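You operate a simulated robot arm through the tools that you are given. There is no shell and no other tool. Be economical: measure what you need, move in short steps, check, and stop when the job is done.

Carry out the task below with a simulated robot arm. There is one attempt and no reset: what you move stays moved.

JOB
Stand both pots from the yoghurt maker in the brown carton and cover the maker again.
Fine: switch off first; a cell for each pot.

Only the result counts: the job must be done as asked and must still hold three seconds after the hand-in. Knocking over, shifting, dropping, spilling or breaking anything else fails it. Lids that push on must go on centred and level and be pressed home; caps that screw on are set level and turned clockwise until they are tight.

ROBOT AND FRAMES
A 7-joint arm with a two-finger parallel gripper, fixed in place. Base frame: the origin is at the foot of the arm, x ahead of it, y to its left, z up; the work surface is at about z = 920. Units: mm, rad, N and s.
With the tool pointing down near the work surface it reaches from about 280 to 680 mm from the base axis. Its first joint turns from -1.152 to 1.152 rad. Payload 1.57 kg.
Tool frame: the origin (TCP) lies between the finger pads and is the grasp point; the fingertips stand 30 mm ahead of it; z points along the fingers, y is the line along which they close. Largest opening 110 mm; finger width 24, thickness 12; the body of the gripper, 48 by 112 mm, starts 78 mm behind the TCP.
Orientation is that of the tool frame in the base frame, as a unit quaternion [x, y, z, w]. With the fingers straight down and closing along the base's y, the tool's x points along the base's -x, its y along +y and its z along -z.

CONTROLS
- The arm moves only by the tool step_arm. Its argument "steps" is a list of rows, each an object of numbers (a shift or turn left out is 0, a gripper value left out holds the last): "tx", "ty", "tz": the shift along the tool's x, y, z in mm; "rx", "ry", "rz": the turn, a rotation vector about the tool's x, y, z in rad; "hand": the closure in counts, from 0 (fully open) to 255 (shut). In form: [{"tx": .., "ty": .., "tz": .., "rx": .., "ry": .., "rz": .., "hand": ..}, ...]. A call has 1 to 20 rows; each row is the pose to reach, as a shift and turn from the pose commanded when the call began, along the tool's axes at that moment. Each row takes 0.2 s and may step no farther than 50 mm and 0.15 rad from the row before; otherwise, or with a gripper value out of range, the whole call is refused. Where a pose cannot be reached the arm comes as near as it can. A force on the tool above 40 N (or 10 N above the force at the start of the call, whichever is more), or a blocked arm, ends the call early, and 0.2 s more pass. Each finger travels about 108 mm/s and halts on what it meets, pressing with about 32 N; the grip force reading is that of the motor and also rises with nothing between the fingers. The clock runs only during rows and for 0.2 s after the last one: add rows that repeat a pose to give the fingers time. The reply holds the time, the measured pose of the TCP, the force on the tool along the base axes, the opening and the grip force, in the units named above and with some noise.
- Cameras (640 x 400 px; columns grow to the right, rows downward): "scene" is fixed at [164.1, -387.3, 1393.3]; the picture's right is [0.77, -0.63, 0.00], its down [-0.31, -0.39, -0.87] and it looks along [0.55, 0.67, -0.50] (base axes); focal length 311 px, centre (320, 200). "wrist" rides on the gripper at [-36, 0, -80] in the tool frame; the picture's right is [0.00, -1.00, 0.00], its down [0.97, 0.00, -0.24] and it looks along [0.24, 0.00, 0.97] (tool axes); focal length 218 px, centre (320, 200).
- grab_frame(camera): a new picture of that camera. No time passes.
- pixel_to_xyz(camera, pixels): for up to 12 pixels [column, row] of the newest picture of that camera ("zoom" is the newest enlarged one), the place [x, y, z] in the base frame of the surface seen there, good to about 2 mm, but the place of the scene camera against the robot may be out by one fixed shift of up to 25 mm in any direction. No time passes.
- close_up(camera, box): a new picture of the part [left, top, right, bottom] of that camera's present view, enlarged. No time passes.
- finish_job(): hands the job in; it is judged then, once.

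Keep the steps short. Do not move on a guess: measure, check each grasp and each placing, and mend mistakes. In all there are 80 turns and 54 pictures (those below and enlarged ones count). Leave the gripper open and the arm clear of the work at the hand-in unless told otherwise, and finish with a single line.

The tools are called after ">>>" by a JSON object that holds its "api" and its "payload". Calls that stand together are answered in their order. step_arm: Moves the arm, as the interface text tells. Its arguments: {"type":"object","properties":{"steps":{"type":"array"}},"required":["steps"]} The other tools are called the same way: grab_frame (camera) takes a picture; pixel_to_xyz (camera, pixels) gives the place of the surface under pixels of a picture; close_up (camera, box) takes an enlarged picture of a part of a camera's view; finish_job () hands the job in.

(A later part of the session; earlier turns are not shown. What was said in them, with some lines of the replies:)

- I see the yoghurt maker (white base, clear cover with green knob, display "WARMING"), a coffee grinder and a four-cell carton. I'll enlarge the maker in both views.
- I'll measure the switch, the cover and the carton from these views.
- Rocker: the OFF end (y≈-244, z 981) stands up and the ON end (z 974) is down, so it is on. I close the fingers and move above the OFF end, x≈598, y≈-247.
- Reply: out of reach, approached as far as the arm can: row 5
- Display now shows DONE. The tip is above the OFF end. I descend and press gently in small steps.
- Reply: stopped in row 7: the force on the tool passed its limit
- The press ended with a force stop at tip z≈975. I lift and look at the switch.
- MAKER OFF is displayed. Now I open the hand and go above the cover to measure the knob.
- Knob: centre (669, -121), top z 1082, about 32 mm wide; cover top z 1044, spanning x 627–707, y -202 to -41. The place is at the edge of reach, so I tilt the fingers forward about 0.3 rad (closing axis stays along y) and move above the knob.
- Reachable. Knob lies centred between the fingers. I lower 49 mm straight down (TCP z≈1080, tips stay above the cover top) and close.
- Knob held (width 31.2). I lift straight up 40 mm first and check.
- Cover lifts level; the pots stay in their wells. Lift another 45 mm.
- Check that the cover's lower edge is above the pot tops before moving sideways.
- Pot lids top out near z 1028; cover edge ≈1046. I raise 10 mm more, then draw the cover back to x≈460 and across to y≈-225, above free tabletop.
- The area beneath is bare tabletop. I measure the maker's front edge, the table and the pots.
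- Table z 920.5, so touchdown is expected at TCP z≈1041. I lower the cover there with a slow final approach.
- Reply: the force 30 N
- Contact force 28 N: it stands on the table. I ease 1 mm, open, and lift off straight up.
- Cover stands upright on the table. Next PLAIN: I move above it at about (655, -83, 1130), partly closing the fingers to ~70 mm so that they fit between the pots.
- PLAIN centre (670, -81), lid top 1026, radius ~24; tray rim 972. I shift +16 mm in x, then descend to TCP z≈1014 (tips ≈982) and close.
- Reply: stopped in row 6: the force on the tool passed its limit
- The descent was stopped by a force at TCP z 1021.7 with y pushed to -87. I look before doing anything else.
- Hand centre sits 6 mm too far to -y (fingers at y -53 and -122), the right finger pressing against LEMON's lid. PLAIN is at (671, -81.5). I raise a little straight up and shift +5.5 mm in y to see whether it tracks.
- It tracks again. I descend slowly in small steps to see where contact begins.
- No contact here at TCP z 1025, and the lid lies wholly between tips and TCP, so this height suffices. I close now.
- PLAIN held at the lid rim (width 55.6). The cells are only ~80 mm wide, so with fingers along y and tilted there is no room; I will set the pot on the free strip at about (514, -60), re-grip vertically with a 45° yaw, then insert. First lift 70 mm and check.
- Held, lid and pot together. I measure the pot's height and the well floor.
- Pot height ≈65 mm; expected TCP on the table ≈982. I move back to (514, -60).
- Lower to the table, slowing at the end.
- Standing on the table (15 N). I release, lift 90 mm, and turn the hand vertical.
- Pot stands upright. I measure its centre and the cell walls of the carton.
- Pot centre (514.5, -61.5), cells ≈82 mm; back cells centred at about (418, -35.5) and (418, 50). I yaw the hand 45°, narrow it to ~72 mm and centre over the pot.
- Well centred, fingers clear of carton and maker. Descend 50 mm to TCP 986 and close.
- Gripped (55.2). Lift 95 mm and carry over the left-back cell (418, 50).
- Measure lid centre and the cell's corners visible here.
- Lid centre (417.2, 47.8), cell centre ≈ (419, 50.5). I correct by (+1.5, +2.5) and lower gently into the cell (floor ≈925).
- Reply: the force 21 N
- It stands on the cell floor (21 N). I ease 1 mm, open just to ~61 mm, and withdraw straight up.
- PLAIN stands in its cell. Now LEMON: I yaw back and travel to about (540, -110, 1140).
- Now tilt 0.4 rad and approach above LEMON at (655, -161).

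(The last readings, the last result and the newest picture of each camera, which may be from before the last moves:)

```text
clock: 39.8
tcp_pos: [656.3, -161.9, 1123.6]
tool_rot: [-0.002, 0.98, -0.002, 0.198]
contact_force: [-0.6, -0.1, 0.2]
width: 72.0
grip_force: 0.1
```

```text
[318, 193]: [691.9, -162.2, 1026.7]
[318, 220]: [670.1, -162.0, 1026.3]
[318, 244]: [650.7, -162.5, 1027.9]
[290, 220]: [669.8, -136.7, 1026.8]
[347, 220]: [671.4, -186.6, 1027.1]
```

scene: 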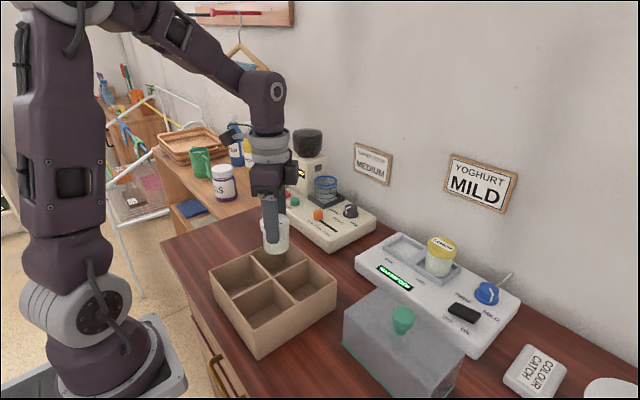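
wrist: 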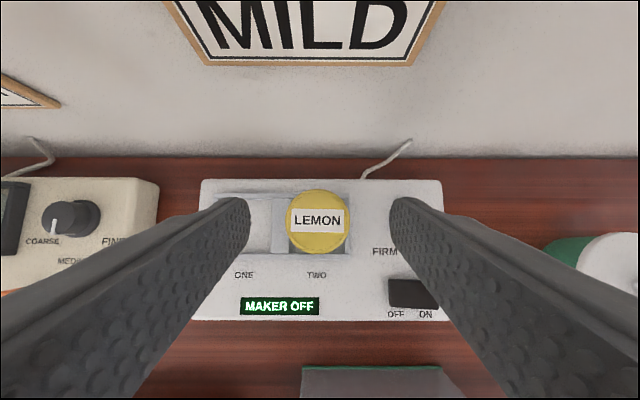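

LEMON centre (671, -162). Shift +15 in x, descend 100 mm to TCP ≈1023, then close.

>>> {"api": "step_arm", "payload": {"steps": [{"tx": -13.8, "tz": 5.8}, {"tx": 0, "tz": 38}, {"tx": 12, "tz": 67}, {"tx": 20, "tz": 86}, {"tx": 23.5, "tz": 94}, {"tx": 25.1, "tz": 97.9}, {"tx": 25.1, "tz": 97.9}, {"tx": 25.1, "tz": 97.9, "hand": 255}, {"tx": 25.1, "tz": 97.9, "hand": 255}, {"tx": 25.1, "tz": 97.9, "hand": 255}]}}

>>> {"api": "close_up", "payload": {"camera": "scene", "box": [350, 180, 510, 310]}}

```text
clock: 42.0
tcp_pos: [672.1, -162.0, 1023.1]
tool_rot: [-0.001, 0.98, -0.001, 0.198]
contact_force: [-0.2, 1.1, -0.9]
width: 55.7
grip_force: 31.9
```

```text
3.08 times, centred on (430, 245) of scene
```

zoom: 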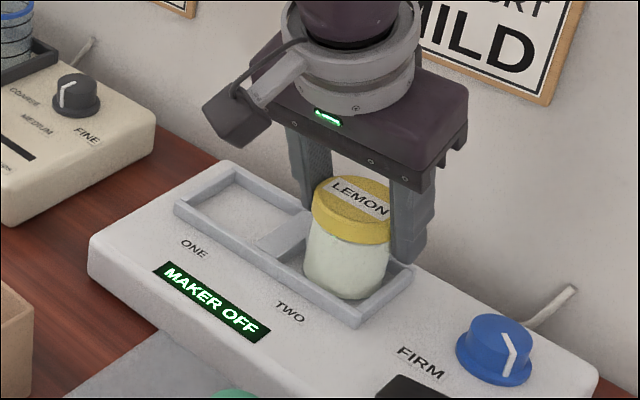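

LEMON gripped. Lift 70 mm, then carry to (514, -60).

>>> {"api": "step_arm", "payload": {"steps": [{"tx": -3.9, "tz": -9.2}, {"tx": -14, "tz": -33}, {"tx": -27.2, "tz": -64.5}, {"tx": 4, "tz": -78, "ty": 12}, {"tx": 35, "tz": -91, "ty": 40}, {"tx": 66, "tz": -104, "ty": 68}, {"tx": 95, "tz": -116.5, "ty": 95}, {"tx": 117.4, "tz": -125.6, "ty": 101}, {"tx": 117.4, "tz": -125.6, "ty": 101}]}}

>>> {"api": "close_up", "payload": {"camera": "scene", "box": [240, 130, 480, 330]}}

```text
clock: 44.0
tcp_pos: [512.2, -62.8, 1092.9]
tool_rot: [-0.002, 0.98, -0.001, 0.198]
contact_force: [0.0, -0.1, -2.3]
width: 55.3
grip_force: 32.0
```

```text
2.00 times, centred on (360, 230) of scene
```

zoom: 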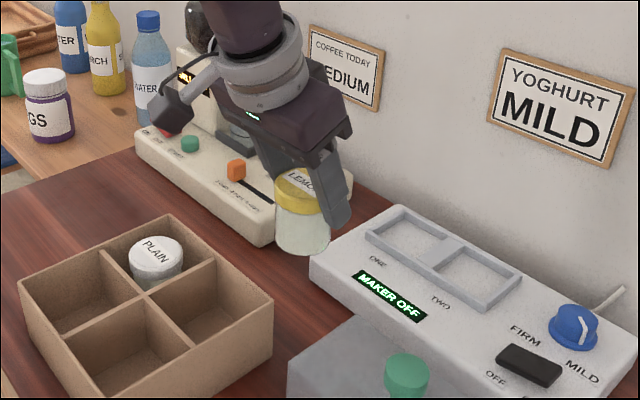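

Lower to the table.

>>> {"api": "step_arm", "payload": {"steps": [{"tx": 18.7, "tz": 44.2}, {"tx": 35, "tz": 82.9}, {"tx": 40.1, "tz": 94.9}, {"tx": 41.6, "tz": 98.5}, {"tx": 42.4, "tz": 100.4}, {"tx": 43.2, "tz": 102.2}, {"tx": 43.2, "tz": 102.2}]}}

```text
clock: 45.6
tcp_pos: [516.3, -63.0, 982.4]
tool_rot: [-0.001, 0.98, -0.002, 0.201]
contact_force: [-0.1, 0.0, 21.8]
width: 55.6
grip_force: 31.7
```

Standing (22 N). I release, lift and turn the hand vertical.

>>> {"api": "step_arm", "payload": {"steps": [{"tx": -0.4, "tz": -0.9}, {"tx": -0.4, "tz": -0.9, "hand": 50}, {"tx": -0.4, "tz": -0.9, "hand": 50}, {"tx": -13, "tz": -31, "hand": 50}, {"tx": -28, "tz": -67}, {"tx": -39, "tz": -92}, {"tx": -39, "tz": -92, "ry": 0.14}, {"tx": -39, "tz": -92, "ry": 0.28}, {"tx": -39, "tz": -92, "ry": 0.4}, {"tx": -39, "tz": -92, "ry": 0.4}]}}

>>> {"api": "grab_frame", "payload": {"camera": "wrist"}}

```text
clock: 47.8
tcp_pos: [514.7, -62.6, 1081.2]
tool_rot: [-0.001, 1.0, -0.001, -0.001]
contact_force: [-0.3, -0.6, -0.6]
width: 88.4
grip_force: 0.1
```

```text
13 pictures are left
```

wrist: 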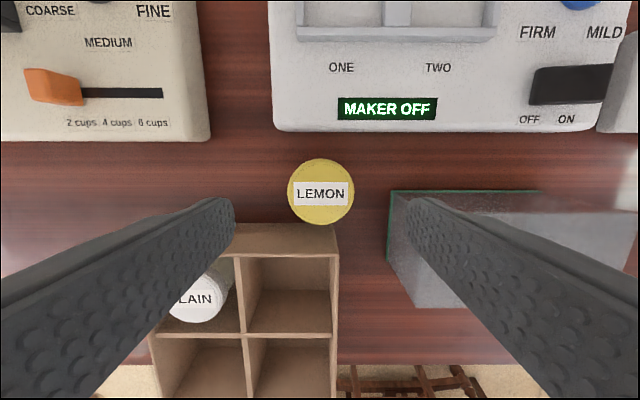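

>>> {"api": "pixel_to_xyz", "payload": {"camera": "wrist", "pixels": [[321, 162], [321, 218], [291, 192], [350, 192], [321, 193], [243, 254], [334, 254], [290, 252], [290, 336], [238, 290], [336, 300]]}}

```text
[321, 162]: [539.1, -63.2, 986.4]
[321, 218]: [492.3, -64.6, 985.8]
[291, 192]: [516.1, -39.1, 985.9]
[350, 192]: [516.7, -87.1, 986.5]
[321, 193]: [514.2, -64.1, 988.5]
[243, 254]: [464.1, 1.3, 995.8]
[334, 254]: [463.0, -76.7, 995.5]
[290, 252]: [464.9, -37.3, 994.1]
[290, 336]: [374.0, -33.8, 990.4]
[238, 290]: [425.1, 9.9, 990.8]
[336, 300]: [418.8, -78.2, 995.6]
```

LEMON at (515.5, -63.3). Same as before: yaw 45° at 72 mm opening, descend, close.

>>> {"api": "step_arm", "payload": {"steps": [{"tx": -0.8, "ty": -0.7, "rz": 0.135, "hand": 88}, {"tx": -0.8, "ty": -0.7, "rz": 0.27}, {"tx": -0.8, "ty": -0.7, "rz": 0.405}, {"tx": -0.8, "ty": -0.7, "rz": 0.54}, {"tx": -0.8, "ty": -0.7, "rz": 0.67}, {"tx": -0.8, "ty": -0.7, "rz": 0.785}, {"tx": -0.8, "ty": -0.7, "rz": 0.785}, {"tx": -0.8, "ty": -0.7, "rz": 0.785, "tz": 35}, {"tx": -0.8, "ty": -0.7, "rz": 0.785, "tz": 65}, {"tx": -0.8, "ty": -0.7, "rz": 0.785, "tz": 85}, {"tx": -0.8, "ty": -0.7, "rz": 0.785, "tz": 94}, {"tx": -0.8, "ty": -0.7, "rz": 0.785, "tz": 94}, {"tx": -0.8, "ty": -0.7, "rz": 0.785, "tz": 94, "hand": 255}, {"tx": -0.8, "ty": -0.7, "rz": 0.785, "tz": 94, "hand": 255}, {"tx": -0.8, "ty": -0.7, "rz": 0.785, "tz": 94, "hand": 255}]}}

```text
clock: 51.0
tcp_pos: [514.4, -61.7, 986.4]
tool_rot: [0.381, 0.925, -0.002, -0.001]
contact_force: [0.3, -0.9, -0.1]
width: 54.9
grip_force: 31.7
```

Gripped. Lift 95 mm and carry over the right-back cell (419, -35.5).

>>> {"api": "step_arm", "payload": {"steps": [{"tz": -10}, {"tz": -50}, {"tz": -95}, {"tz": -95, "tx": 29, "ty": -16}, {"tz": -95, "tx": 58, "ty": -32}, {"tz": -95, "tx": 87.3, "ty": -48.4}, {"tz": -95, "tx": 87.3, "ty": -48.4}]}}

>>> {"api": "grab_frame", "payload": {"camera": "wrist"}}

```text
clock: 52.6
tcp_pos: [417.4, -33.5, 1082.2]
tool_rot: [0.381, 0.925, -0.002, 0.0]
contact_force: [0.1, 0.6, -2.1]
width: 55.2
grip_force: 32.0
```

```text
12 pictures are left
```

wrist: 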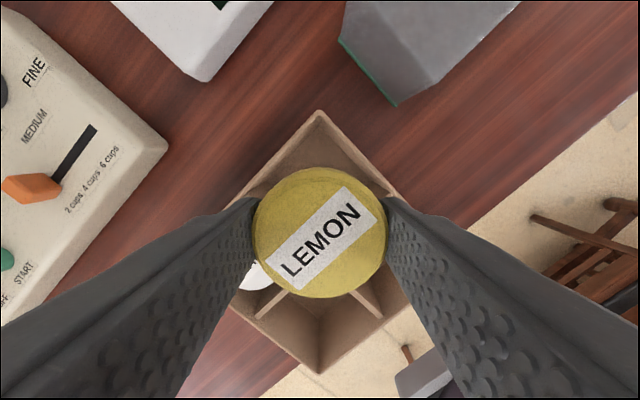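

>>> {"api": "pixel_to_xyz", "payload": {"camera": "wrist", "pixels": [[320, 172], [320, 290], [262, 232], [380, 232], [320, 112], [320, 118], [268, 305], [378, 310], [283, 150], [350, 145]]}}

```text
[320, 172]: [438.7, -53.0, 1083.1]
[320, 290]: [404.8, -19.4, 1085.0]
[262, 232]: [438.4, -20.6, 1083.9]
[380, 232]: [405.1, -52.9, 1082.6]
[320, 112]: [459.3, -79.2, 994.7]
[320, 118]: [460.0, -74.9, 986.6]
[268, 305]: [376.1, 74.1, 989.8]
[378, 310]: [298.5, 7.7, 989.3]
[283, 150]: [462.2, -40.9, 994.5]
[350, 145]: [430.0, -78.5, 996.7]
```

Lid centre (421.7, -36.5), cell centre (419, -35). I correct by (-2, +1) and lower into the cell.

>>> {"api": "step_arm", "payload": {"steps": [{"tx": 2.1, "ty": -0.7}, {"tx": 2.1, "ty": -0.7, "tz": 20}, {"tx": 2.1, "ty": -0.7, "tz": 45}, {"tx": 2.1, "ty": -0.7, "tz": 70}, {"tx": 2.1, "ty": -0.7, "tz": 83}, {"tx": 2.1, "ty": -0.7, "tz": 87}, {"tx": 2.1, "ty": -0.7, "tz": 89}, {"tx": 2.1, "ty": -0.7, "tz": 91}]}}

>>> {"api": "grab_frame", "payload": {"camera": "wrist"}}

```text
clock: 54.4
tcp_pos: [418.7, -36.0, 992.0]
tool_rot: [0.381, 0.924, -0.002, 0.0]
contact_force: [-0.5, 0.5, -1.1]
width: 55.1
grip_force: 31.6
```

```text
11 pictures are left
```

wrist: 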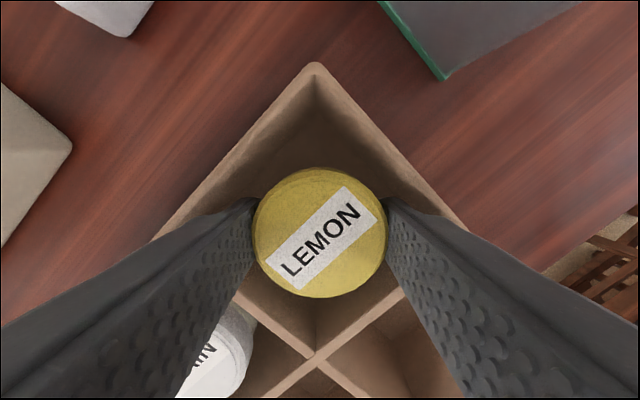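

No floor contact yet; I lower a few millimetres more in 1 mm steps.

>>> {"api": "step_arm", "payload": {"steps": [{"tz": 1}, {"tz": 2}, {"tz": 2}]}}

```text
clock: 55.2
tcp_pos: [417.5, -35.4, 990.3]
tool_rot: [0.381, 0.925, -0.002, 0.001]
contact_force: [0.2, 0.0, 16.7]
width: 54.9
grip_force: 31.9
```

Floor contact (17 N). Ease, open to ~61 mm, withdraw straight up.

>>> {"api": "step_arm", "payload": {"steps": [{"tz": -0.8}, {"tz": -0.8, "hand": 114}, {"tz": -0.8, "hand": 114}, {"tz": -0.8, "hand": 114}, {"tz": -10, "hand": 114}, {"tz": -40, "hand": 114}, {"tz": -85, "hand": 114}, {"tz": -125, "hand": 0}, {"tz": -145, "hand": 0}, {"tz": -145, "hand": 0}]}}

>>> {"api": "grab_frame", "payload": {"camera": "wrist"}}

```text
clock: 57.4
tcp_pos: [414.4, -34.4, 1133.9]
tool_rot: [0.381, 0.925, -0.002, 0.001]
contact_force: [-1.4, -0.6, 0.7]
width: 110.3
grip_force: 0.2
```

```text
10 pictures are left
```

wrist: 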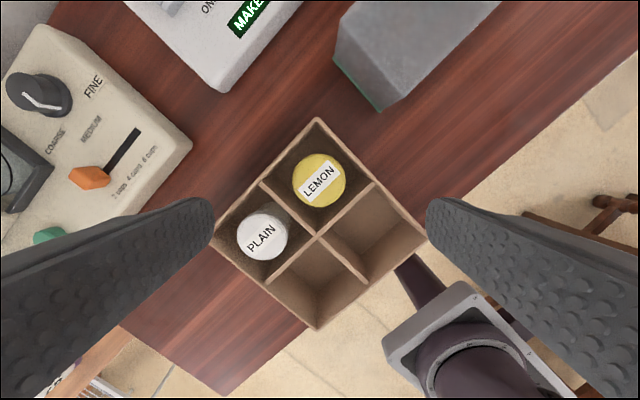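

Both pots stand in separate cells. Now the cover: yaw back and go above its knob near (442, -224, 1150).

>>> {"api": "step_arm", "payload": {"steps": [{"tx": -25, "ty": -19, "tz": -5, "rz": -0.131, "hand": 0}, {"tx": -50, "ty": -38, "tz": -10, "rz": -0.262}, {"tx": -75, "ty": -57, "tz": -15, "rz": -0.393}, {"tx": -100, "ty": -77, "tz": -15, "rz": -0.524}, {"tx": -126, "ty": -97, "tz": -15, "rz": -0.655}, {"tx": -151, "ty": -116, "tz": -15, "rz": -0.785}, {"tx": -151, "ty": -116, "tz": -15, "rz": -0.785}]}}

>>> {"api": "grab_frame", "payload": {"camera": "wrist"}}

```text
clock: 59.0
tcp_pos: [442.9, -224.6, 1148.4]
tool_rot: [-0.001, 1.0, -0.001, -0.001]
contact_force: [1.1, -0.2, -0.9]
width: 109.9
grip_force: 0.0
```

```text
9 pictures are left
```

wrist: 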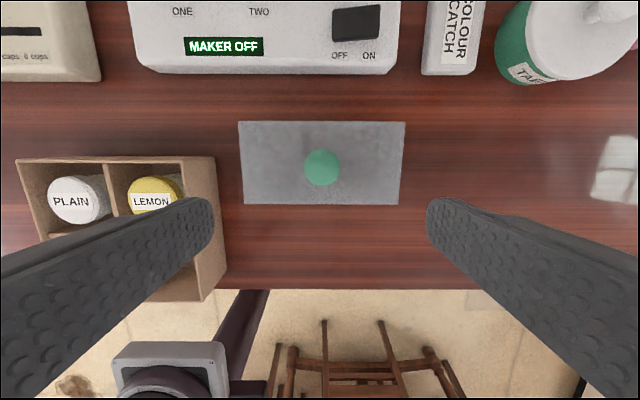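

>>> {"api": "pixel_to_xyz", "payload": {"camera": "wrist", "pixels": [[322, 153], [322, 183], [306, 168], [338, 168], [322, 168], [240, 123], [404, 123], [402, 203], [244, 203]]}}

```text
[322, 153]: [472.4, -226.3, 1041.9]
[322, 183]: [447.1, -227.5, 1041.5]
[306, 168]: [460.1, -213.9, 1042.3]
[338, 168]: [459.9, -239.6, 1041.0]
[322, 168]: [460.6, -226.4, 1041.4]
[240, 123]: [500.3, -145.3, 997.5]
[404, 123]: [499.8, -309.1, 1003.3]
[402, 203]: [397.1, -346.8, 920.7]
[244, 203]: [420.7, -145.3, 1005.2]
```

Knob centre (460.2, -226.7), top 1041.5; cover is square to the axes. I tilt 0.37 rad, descend to TCP z 1041 and close.

>>> {"api": "step_arm", "payload": {"steps": [{"tx": -17.3, "ty": -2, "ry": -0.13}, {"tx": -17.3, "ty": -2, "ry": -0.26}, {"tx": -17.3, "ty": -2, "tz": 20, "ry": -0.37}, {"tx": -17.3, "ty": -2, "tz": 55, "ry": -0.37}, {"tx": -17.3, "ty": -2, "tz": 90, "ry": -0.37}, {"tx": -17.3, "ty": -2, "tz": 107, "ry": -0.37}, {"tx": -17.3, "ty": -2, "tz": 107, "ry": -0.37}, {"tx": -17.3, "ty": -2, "tz": 107, "ry": -0.37, "hand": 255}, {"tx": -17.3, "ty": -2, "tz": 107, "ry": -0.37, "hand": 255}, {"tx": -17.3, "ty": -2, "tz": 107, "ry": -0.37, "hand": 255}, {"tx": -17.3, "ty": -2, "tz": 107, "ry": -0.37, "hand": 255}]}}

```text
clock: 61.4
tcp_pos: [460.2, -225.2, 1042.5]
tool_rot: [-0.001, 0.983, -0.001, 0.184]
contact_force: [0.2, 0.2, -0.6]
width: 31.0
grip_force: 32.2
```

Knob held. Lift 105 mm and carry diagonally to above the maker.

>>> {"api": "step_arm", "payload": {"steps": [{"tx": -3.6, "tz": -9.3}, {"tx": -19, "tz": -49}, {"tx": -38, "tz": -97.9}, {"tx": -65, "tz": -87.4, "ty": 15}, {"tx": -97, "tz": -75, "ty": 32}, {"tx": -129, "tz": -62.6, "ty": 49}, {"tx": -161, "tz": -50.2, "ty": 66}, {"tx": -193, "tz": -37.8, "ty": 84}, {"tx": -220, "tz": -27.3, "ty": 98}, {"tx": -232.9, "tz": -22.3, "ty": 105.7}, {"tx": -232.9, "tz": -22.3, "ty": 105.7}]}}

>>> {"api": "grab_frame", "payload": {"camera": "wrist"}}

>>> {"api": "close_up", "payload": {"camera": "scene", "box": [340, 140, 520, 290]}}

```text
refused: row 3 steps farther than a row can; nothing moved
```

```text
8 pictures are left
```

wrist: 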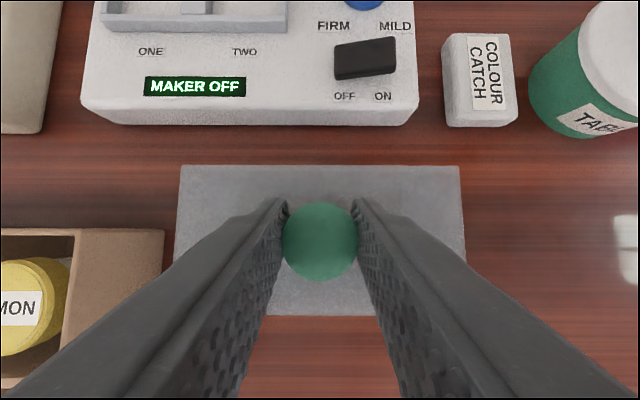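

```text
2.67 times, centred on (430, 215) of scene
```

zoom: 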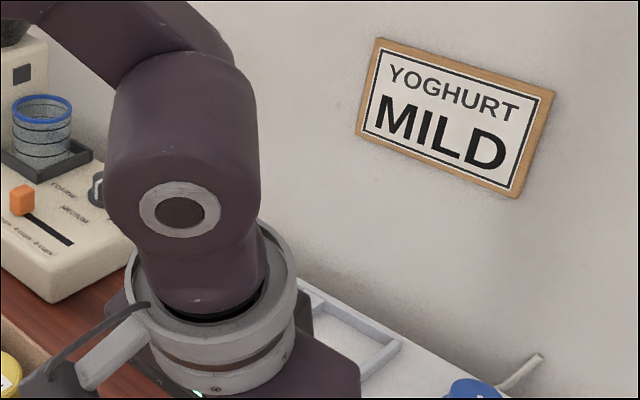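

The call was refused for one over-long row; I repeat with shorter lift rows.

>>> {"api": "step_arm", "payload": {"steps": [{"tx": -3.6, "tz": -9.3}, {"tx": -15, "tz": -40}, {"tx": -27, "tz": -70}, {"tx": -38, "tz": -97.9}, {"tx": -65, "tz": -87.4, "ty": 15}, {"tx": -97, "tz": -75, "ty": 32}, {"tx": -129, "tz": -62.6, "ty": 49}, {"tx": -161, "tz": -50.2, "ty": 66}, {"tx": -193, "tz": -37.8, "ty": 84}, {"tx": -220, "tz": -27.3, "ty": 98}, {"tx": -232.9, "tz": -22.3, "ty": 105.7}, {"tx": -232.9, "tz": -22.3, "ty": 105.7}]}}

>>> {"api": "grab_frame", "payload": {"camera": "wrist"}}

```text
clock: 64.0
tcp_pos: [668.9, -119.3, 1148.7]
tool_rot: [-0.002, 0.983, -0.001, 0.184]
contact_force: [1.0, 0.3, -0.9]
width: 31.0
grip_force: 32.5
```

```text
6 pictures are left
```

wrist: 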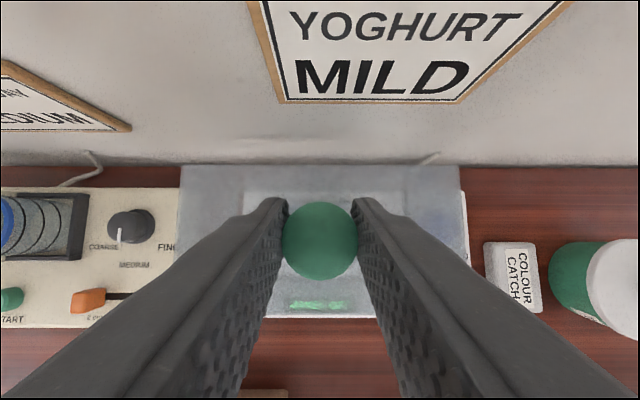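

I measure the cover's position in the air.

>>> {"api": "pixel_to_xyz", "payload": {"camera": "wrist", "pixels": [[184, 170], [456, 170], [183, 220], [464, 220], [320, 207], [320, 240], [320, 272], [260, 167], [380, 167]]}}

```text
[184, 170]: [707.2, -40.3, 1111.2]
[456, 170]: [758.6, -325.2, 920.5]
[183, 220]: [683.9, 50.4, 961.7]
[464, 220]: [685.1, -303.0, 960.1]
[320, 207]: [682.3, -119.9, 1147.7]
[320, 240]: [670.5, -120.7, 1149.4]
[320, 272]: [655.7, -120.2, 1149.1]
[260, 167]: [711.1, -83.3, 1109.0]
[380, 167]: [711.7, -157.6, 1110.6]
```

Knob at (669.0, -120.3), cover level (back edge z 1110, 39 below the knob top as originally). I correct y by -0.8 and lower to the seat.

>>> {"api": "step_arm", "payload": {"steps": [{"ty": -0.8}, {"ty": -0.8, "tx": 10.8, "tz": 28}, {"ty": -0.8, "tx": 18.1, "tz": 46.6}, {"ty": -0.8, "tx": 21.7, "tz": 55.9}, {"ty": -0.8, "tx": 22.8, "tz": 58.7}, {"ty": -0.8, "tx": 23.5, "tz": 60.6}, {"ty": -0.8, "tx": 24, "tz": 62}, {"ty": -0.8, "tx": 24, "tz": 62}]}}

>>> {"api": "close_up", "payload": {"camera": "scene", "box": [350, 170, 530, 320]}}

```text
clock: 65.8
tcp_pos: [669.0, -119.5, 1082.0]
tool_rot: [-0.001, 0.983, -0.002, 0.185]
contact_force: [-1.0, 0.0, 12.1]
width: 30.6
grip_force: 31.4
```

```text
2.67 times, centred on (440, 245) of scene
```

zoom: 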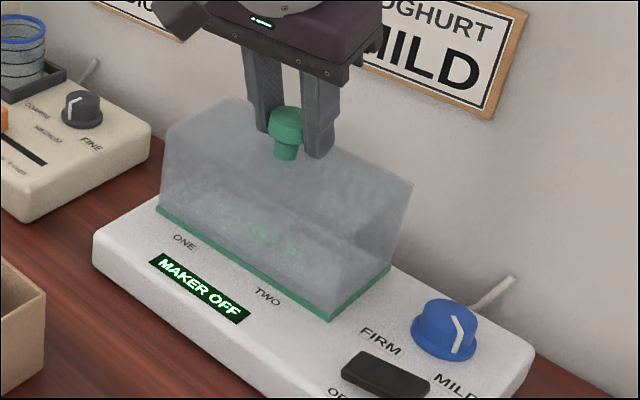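

Seated: TCP z 1082.0 as when picked, 12 N contact, corners match the first picture. I ease, open and withdraw up and back.

>>> {"api": "step_arm", "payload": {"steps": [{"tx": -0.2, "tz": -0.5}, {"tx": -0.2, "tz": -0.5, "hand": 0}, {"tx": -0.2, "tz": -0.5, "hand": 0}, {"tx": -0.2, "tz": -0.5, "hand": 0}, {"tx": -9, "tz": -23}, {"tx": -22, "tz": -56}, {"tx": 10, "tz": -75}, {"tx": 50, "tz": -90}, {"tx": 90, "tz": -105}, {"tx": 90, "tz": -105}]}}

>>> {"api": "grab_frame", "payload": {"camera": "wrist"}}

>>> {"api": "grab_frame", "payload": {"camera": "scene"}}

```text
clock: 68.0
tcp_pos: [546.5, -120.6, 1145.6]
tool_rot: [-0.002, 0.983, -0.002, 0.183]
contact_force: [0.4, 0.2, -0.6]
width: 110.0
grip_force: 0.0
```

```text
4 pictures are left
```

wrist: 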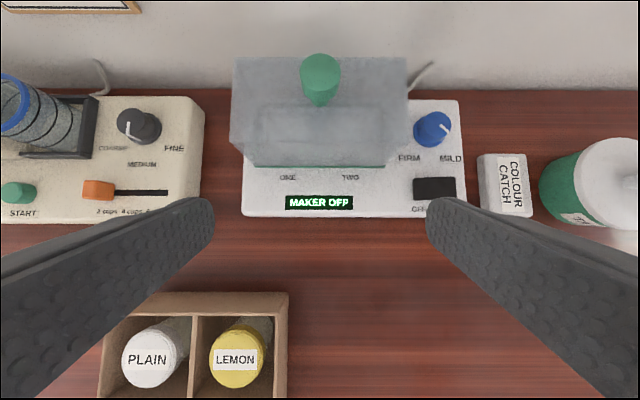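

```text
3 pictures are left
```

scene: 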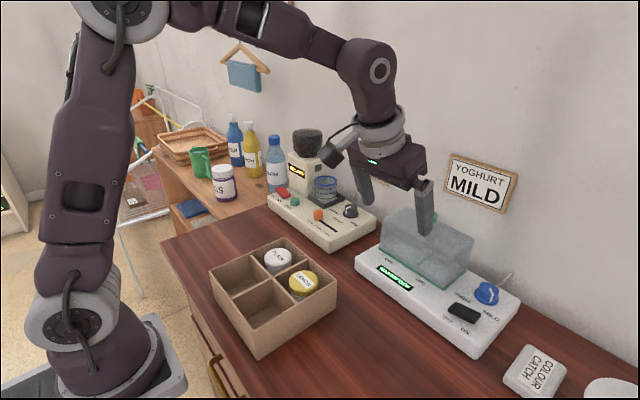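

Quick check of the cover's seat by measurement.

>>> {"api": "pixel_to_xyz", "payload": {"camera": "wrist", "pixels": [[320, 66], [240, 60], [402, 60], [256, 165], [382, 165], [235, 138], [408, 138]]}}

```text
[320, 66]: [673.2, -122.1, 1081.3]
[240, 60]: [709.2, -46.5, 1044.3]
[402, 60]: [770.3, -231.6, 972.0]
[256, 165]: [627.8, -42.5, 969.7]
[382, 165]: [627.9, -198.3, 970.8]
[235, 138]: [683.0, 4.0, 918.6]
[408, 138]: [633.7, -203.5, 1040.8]
```

The cover is level, with its front edge at x≈628 and its top at z 1044, as it was at the start. The maker reads MAKER OFF, both pots stand in their own cells, and the hand is open and clear, so I'm handing in.

>>> {"api": "finish_job", "payload": {}}

```text
The job is handed in.
```

Job handed in: the maker was switched off first, PLAIN and LEMON stand upright in separate cells of the brown carton, and the cover is back on the maker, level and where it started.
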